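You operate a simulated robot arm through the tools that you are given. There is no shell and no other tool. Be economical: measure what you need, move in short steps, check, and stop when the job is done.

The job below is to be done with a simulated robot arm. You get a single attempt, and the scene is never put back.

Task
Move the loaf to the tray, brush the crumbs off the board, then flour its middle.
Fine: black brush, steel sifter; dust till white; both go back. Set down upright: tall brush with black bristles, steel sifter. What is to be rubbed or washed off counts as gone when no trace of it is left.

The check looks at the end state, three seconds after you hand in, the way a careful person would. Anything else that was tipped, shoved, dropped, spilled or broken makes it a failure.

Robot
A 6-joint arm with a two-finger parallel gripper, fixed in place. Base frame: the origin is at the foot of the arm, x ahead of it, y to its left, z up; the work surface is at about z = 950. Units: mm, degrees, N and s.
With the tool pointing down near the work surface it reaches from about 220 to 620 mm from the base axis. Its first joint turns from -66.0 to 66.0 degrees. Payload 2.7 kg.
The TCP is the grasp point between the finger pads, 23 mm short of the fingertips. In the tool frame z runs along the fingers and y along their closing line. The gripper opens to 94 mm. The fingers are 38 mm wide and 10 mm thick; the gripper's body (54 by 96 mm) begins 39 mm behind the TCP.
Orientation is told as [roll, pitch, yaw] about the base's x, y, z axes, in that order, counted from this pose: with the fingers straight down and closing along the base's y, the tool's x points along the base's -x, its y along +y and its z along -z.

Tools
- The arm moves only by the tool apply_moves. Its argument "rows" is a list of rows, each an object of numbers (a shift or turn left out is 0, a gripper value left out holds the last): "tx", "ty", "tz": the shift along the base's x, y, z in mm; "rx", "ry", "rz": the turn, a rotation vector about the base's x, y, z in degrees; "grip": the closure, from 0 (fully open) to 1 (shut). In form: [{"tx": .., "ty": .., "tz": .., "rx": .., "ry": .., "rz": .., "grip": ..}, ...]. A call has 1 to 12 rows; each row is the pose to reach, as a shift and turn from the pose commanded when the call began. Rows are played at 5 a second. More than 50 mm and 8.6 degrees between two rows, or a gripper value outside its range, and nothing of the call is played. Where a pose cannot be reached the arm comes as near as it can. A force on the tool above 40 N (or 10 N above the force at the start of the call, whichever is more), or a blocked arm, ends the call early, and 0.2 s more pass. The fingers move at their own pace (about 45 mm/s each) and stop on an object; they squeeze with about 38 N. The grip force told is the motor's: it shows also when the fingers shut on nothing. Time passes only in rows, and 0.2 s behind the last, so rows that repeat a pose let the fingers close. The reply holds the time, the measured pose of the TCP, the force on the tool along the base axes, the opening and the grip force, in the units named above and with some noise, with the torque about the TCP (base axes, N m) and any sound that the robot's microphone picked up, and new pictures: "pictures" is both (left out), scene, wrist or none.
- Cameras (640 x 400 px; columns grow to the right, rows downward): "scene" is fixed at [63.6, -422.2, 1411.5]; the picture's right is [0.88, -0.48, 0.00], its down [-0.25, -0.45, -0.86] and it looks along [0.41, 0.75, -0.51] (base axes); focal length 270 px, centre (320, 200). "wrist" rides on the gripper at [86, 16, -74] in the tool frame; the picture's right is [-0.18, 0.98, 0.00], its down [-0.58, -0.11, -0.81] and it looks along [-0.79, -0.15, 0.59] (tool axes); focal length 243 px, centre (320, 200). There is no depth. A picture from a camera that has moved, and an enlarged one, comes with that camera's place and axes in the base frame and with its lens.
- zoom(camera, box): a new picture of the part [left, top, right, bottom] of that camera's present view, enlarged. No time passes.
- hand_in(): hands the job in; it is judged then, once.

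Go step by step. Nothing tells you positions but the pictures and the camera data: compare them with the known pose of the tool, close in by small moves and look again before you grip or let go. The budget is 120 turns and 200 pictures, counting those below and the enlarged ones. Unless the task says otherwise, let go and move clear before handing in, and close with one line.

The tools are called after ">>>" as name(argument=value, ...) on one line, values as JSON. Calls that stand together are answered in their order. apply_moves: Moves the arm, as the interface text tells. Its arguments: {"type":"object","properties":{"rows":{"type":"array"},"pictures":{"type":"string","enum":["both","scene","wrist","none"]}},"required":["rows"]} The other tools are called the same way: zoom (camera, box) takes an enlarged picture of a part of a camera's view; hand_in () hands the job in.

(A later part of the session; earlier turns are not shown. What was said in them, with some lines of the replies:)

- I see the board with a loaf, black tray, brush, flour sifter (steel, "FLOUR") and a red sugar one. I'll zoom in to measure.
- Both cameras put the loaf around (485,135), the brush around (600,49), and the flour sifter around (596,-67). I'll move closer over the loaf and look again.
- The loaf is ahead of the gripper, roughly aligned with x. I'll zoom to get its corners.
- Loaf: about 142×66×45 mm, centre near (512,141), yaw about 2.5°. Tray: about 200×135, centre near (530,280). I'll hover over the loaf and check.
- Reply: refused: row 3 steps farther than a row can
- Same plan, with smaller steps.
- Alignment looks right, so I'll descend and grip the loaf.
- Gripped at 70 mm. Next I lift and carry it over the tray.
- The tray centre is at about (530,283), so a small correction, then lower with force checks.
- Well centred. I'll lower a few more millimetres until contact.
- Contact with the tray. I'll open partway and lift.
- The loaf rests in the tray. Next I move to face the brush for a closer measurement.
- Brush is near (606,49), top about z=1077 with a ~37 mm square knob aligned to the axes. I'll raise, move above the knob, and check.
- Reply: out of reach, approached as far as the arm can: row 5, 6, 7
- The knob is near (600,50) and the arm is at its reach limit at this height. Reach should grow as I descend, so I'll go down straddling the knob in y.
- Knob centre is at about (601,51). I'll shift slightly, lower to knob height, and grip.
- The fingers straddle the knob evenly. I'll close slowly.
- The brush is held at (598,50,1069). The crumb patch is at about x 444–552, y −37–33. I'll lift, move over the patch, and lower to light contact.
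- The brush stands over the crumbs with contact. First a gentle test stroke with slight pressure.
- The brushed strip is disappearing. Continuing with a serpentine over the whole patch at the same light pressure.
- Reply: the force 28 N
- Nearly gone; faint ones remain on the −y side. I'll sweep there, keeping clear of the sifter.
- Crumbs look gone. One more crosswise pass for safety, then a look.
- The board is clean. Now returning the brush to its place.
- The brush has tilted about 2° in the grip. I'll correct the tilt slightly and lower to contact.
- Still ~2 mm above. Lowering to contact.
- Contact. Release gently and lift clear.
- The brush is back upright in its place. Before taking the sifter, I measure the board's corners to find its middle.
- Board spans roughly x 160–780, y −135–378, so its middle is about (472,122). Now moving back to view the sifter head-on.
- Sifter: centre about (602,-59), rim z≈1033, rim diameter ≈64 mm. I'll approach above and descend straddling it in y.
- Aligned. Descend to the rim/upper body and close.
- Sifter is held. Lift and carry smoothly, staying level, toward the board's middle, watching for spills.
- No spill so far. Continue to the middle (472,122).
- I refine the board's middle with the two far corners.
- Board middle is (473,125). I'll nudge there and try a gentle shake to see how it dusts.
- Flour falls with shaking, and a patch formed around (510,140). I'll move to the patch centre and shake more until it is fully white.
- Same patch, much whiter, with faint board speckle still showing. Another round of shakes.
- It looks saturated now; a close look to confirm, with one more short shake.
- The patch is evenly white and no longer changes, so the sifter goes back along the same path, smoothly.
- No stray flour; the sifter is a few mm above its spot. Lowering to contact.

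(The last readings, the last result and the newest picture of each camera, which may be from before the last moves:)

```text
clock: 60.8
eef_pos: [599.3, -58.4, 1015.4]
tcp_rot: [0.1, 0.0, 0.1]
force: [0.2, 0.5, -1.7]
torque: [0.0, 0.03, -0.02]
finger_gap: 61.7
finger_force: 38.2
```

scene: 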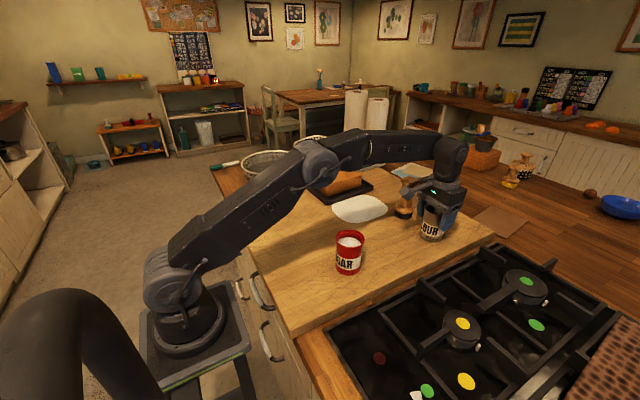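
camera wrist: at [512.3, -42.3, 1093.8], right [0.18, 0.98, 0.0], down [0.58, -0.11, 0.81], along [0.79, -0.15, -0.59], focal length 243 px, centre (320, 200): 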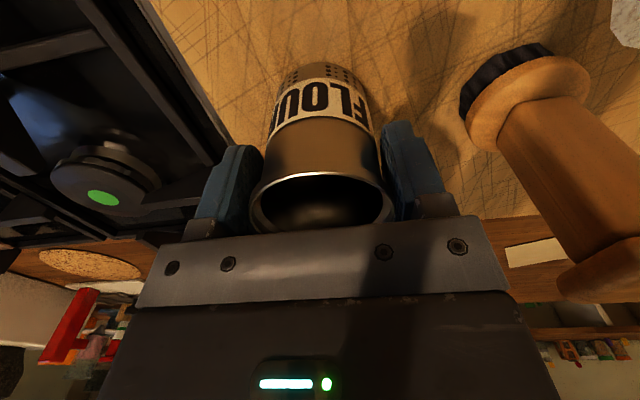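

>>> apply_moves(rows=[{"tz": -0.5}, {"tz": -1}, {"tz": -1.5}, {"tz": -1.5}], pictures="none")

```text
clock: 61.8
eef_pos: [600.2, -58.9, 1017.6]
tcp_rot: [0.0, -0.1, -0.1]
force: [-2.3, 1.7, 8.1]
torque: [0.36, 0.24, -0.05]
finger_gap: 61.5
finger_force: 38.0
```

Contact made. Release evenly and rise straight up.

>>> apply_moves(rows=[{"grip": 0.3}, {"grip": 0.2}, {"grip": 0.1}, {"grip": 0}, {"grip": 0}, {"tz": 15}, {"tz": 35}, {"tz": 55}, {"tx": -25, "tz": 75}, {"tx": -60, "tz": 95}, {"tx": -100, "tz": 110}, {"tx": -100, "tz": 110}])

>>> zoom(camera="scene", box=[380, 155, 480, 255])

>>> zoom(camera="wrist", box=[220, 40, 440, 230])

```text
clock: 64.4
eef_pos: [498.7, -58.2, 1123.9]
tcp_rot: [0.0, 0.1, 0.0]
force: [0.6, -0.7, -0.5]
torque: [-0.02, 0.04, -0.03]
finger_gap: 94.1
finger_force: 0.1
camera wrist: at [411.0, -42.2, 1198.3], right [0.18, 0.98, 0.0], down [0.58, -0.11, 0.81], along [0.79, -0.15, -0.59], focal length 243 px, centre (320, 200)
```

scene: 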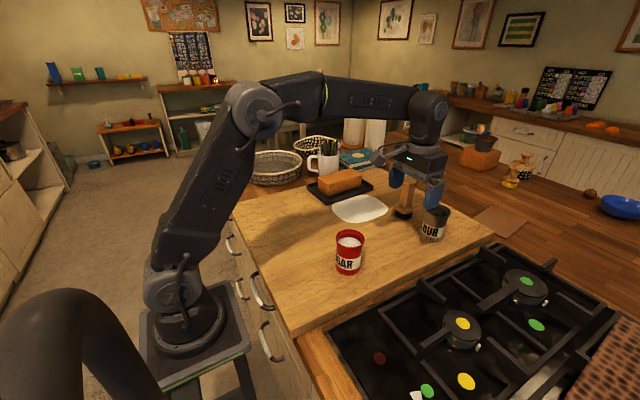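
wrist: 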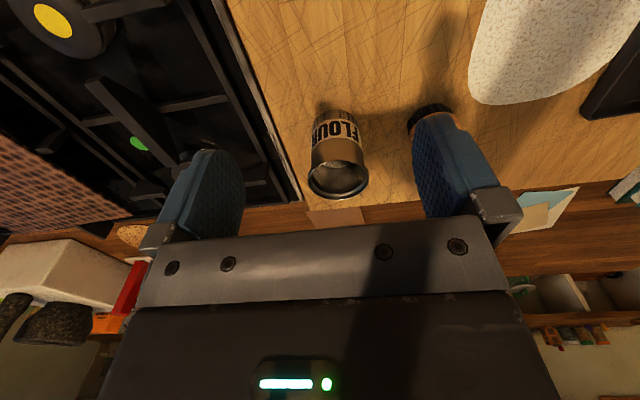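

```text
4.00 times, centred on (430, 205) of scene
camera zoom: at [63.5, -422.2, 1411.5], right [0.88, -0.48, 0.0], down [-0.25, -0.45, -0.86], along [0.41, 0.75, -0.51], focal length 1082 px, centre (-120, 180)
```

zoom: 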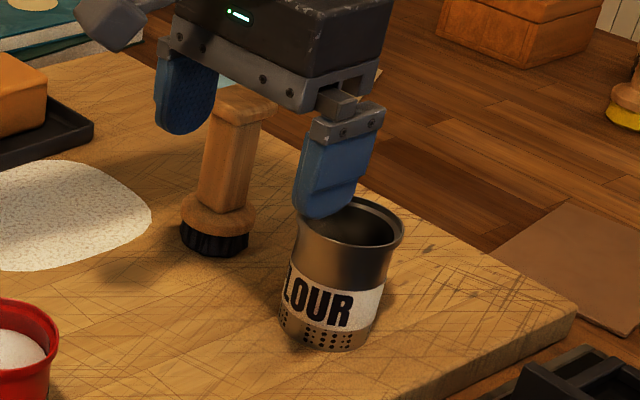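

```text
2.11 times, centred on (330, 135) of wrist
camera zoom: at [411.0, -42.2, 1198.3], right [0.18, 0.98, 0.0], down [0.58, -0.11, 0.81], along [0.79, -0.15, -0.59], focal length 511 px, centre (299, 337)
```

zoom: 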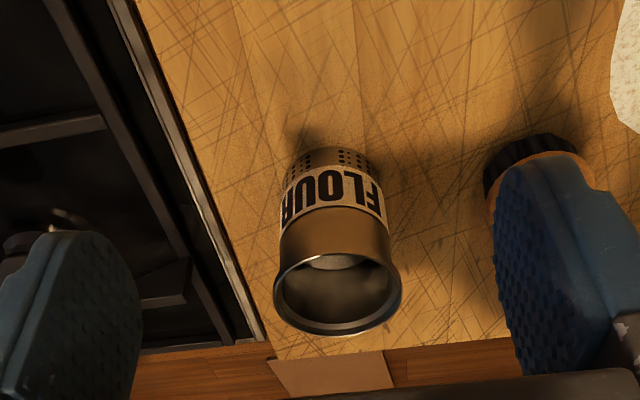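

Both tools are back, and some flour is left in the sifter. I raise the arm and do a last check of the board.

>>> apply_moves(rows=[{"tx": -25, "ty": 10, "tz": 35}, {"tx": -55, "ty": 25, "tz": 70}, {"tx": -90, "ty": 45, "tz": 100}, {"tx": -125, "ty": 70, "tz": 125}, {"tx": -140, "ty": 90, "tz": 150}, {"tx": -140, "ty": 90, "tz": 150}])

>>> zoom(camera="wrist", box=[200, 0, 520, 200])

>>> zoom(camera="scene", box=[290, 155, 470, 275])

```text
refused: row 3 steps farther than a row can; nothing moved
```

```text
2.00 times, centred on (360, 100) of wrist
camera zoom: at [411.0, -42.2, 1198.3], right [0.18, 0.98, 0.0], down [0.58, -0.11, 0.81], along [0.79, -0.15, -0.59], focal length 485 px, centre (240, 400)
```

zoom: 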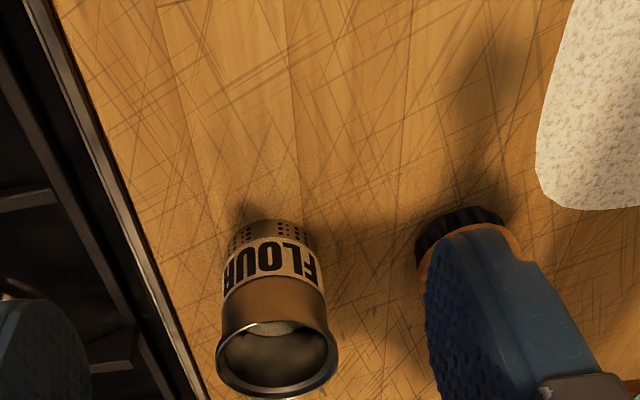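

```text
3.33 times, centred on (380, 215) of scene
camera zoom: at [63.5, -422.2, 1411.5], right [0.88, -0.48, 0.0], down [-0.25, -0.45, -0.86], along [0.41, 0.75, -0.51], focal length 902 px, centre (120, 150)
```

zoom: 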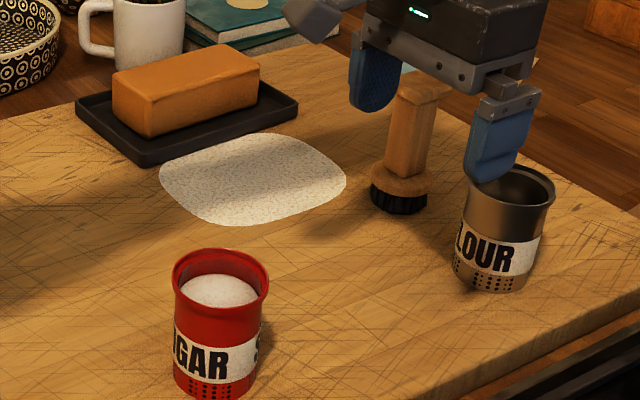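

The step was too long; repeating with smaller ones.

>>> apply_moves(rows=[{"tx": -15, "ty": 8, "tz": 25}, {"tx": -35, "ty": 20, "tz": 50}, {"tx": -60, "ty": 35, "tz": 75}, {"tx": -85, "ty": 50, "tz": 100}, {"tx": -110, "ty": 70, "tz": 125}, {"tx": -130, "ty": 90, "tz": 145}, {"tx": -130, "ty": 90, "tz": 145}])

>>> zoom(camera="wrist", box=[200, 0, 520, 200])

>>> zoom(camera="scene", box=[290, 155, 470, 275])

```text
clock: 66.0
eef_pos: [368.1, 30.6, 1270.8]
tcp_rot: [0.0, 0.0, 0.0]
force: [-0.1, 0.2, -0.1]
torque: [0.02, 0.02, -0.02]
finger_gap: 94.0
finger_force: 0.1
camera wrist: at [281.2, 47.0, 1344.3], right [0.18, 0.98, 0.0], down [0.58, -0.11, 0.81], along [0.79, -0.15, -0.59], focal length 243 px, centre (320, 200)
```

scene: 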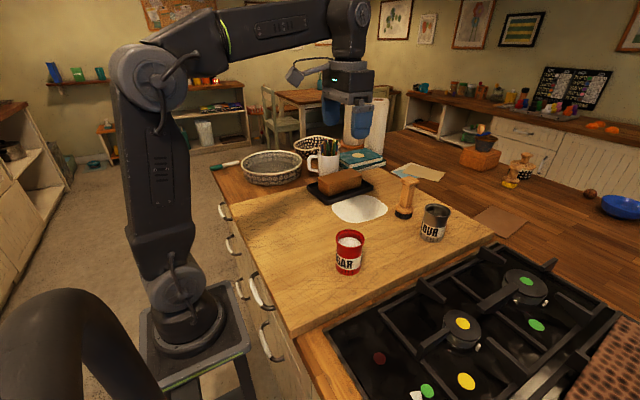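
wrist: 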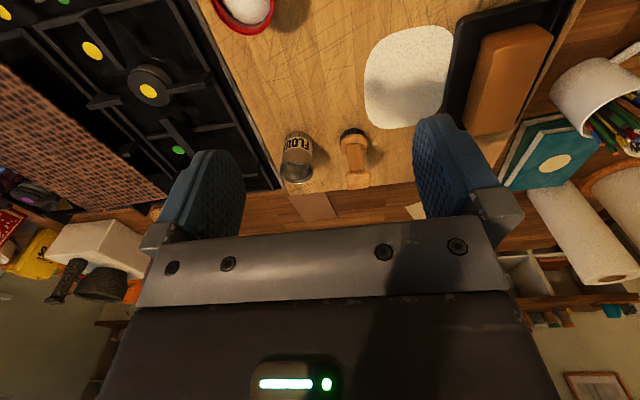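

```text
2.00 times, centred on (360, 100) of wrist
camera zoom: at [281.2, 47.0, 1344.3], right [0.18, 0.98, 0.0], down [0.58, -0.11, 0.81], along [0.79, -0.15, -0.59], focal length 485 px, centre (240, 400)
```

zoom: 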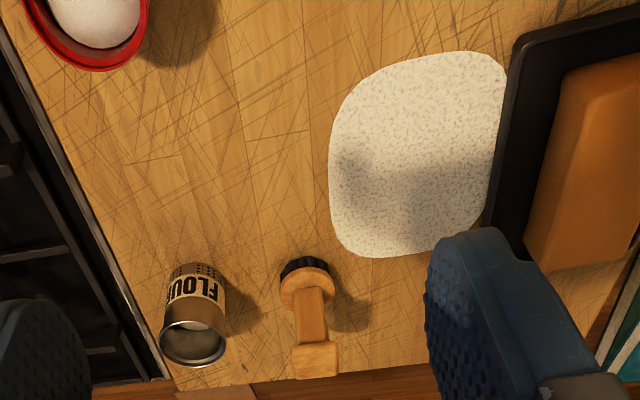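

```text
3.33 times, centred on (380, 215) of scene
camera zoom: at [63.6, -422.2, 1411.5], right [0.88, -0.48, 0.0], down [-0.25, -0.45, -0.86], along [0.41, 0.75, -0.51], focal length 902 px, centre (120, 150)
```

zoom: 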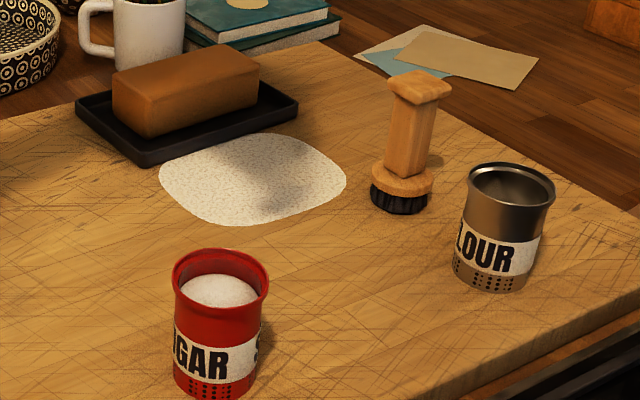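

The loaf is in the tray, the crumbs are gone, the floured patch is white, and the brush and sifter stand upright in their places. Handing in.

>>> hand_in()

```text
The job is handed in.
```

The job is handed in: the loaf is on the tray, no crumbs show on the board, its middle is floured white, and the black brush and steel sifter stand upright back in their places.
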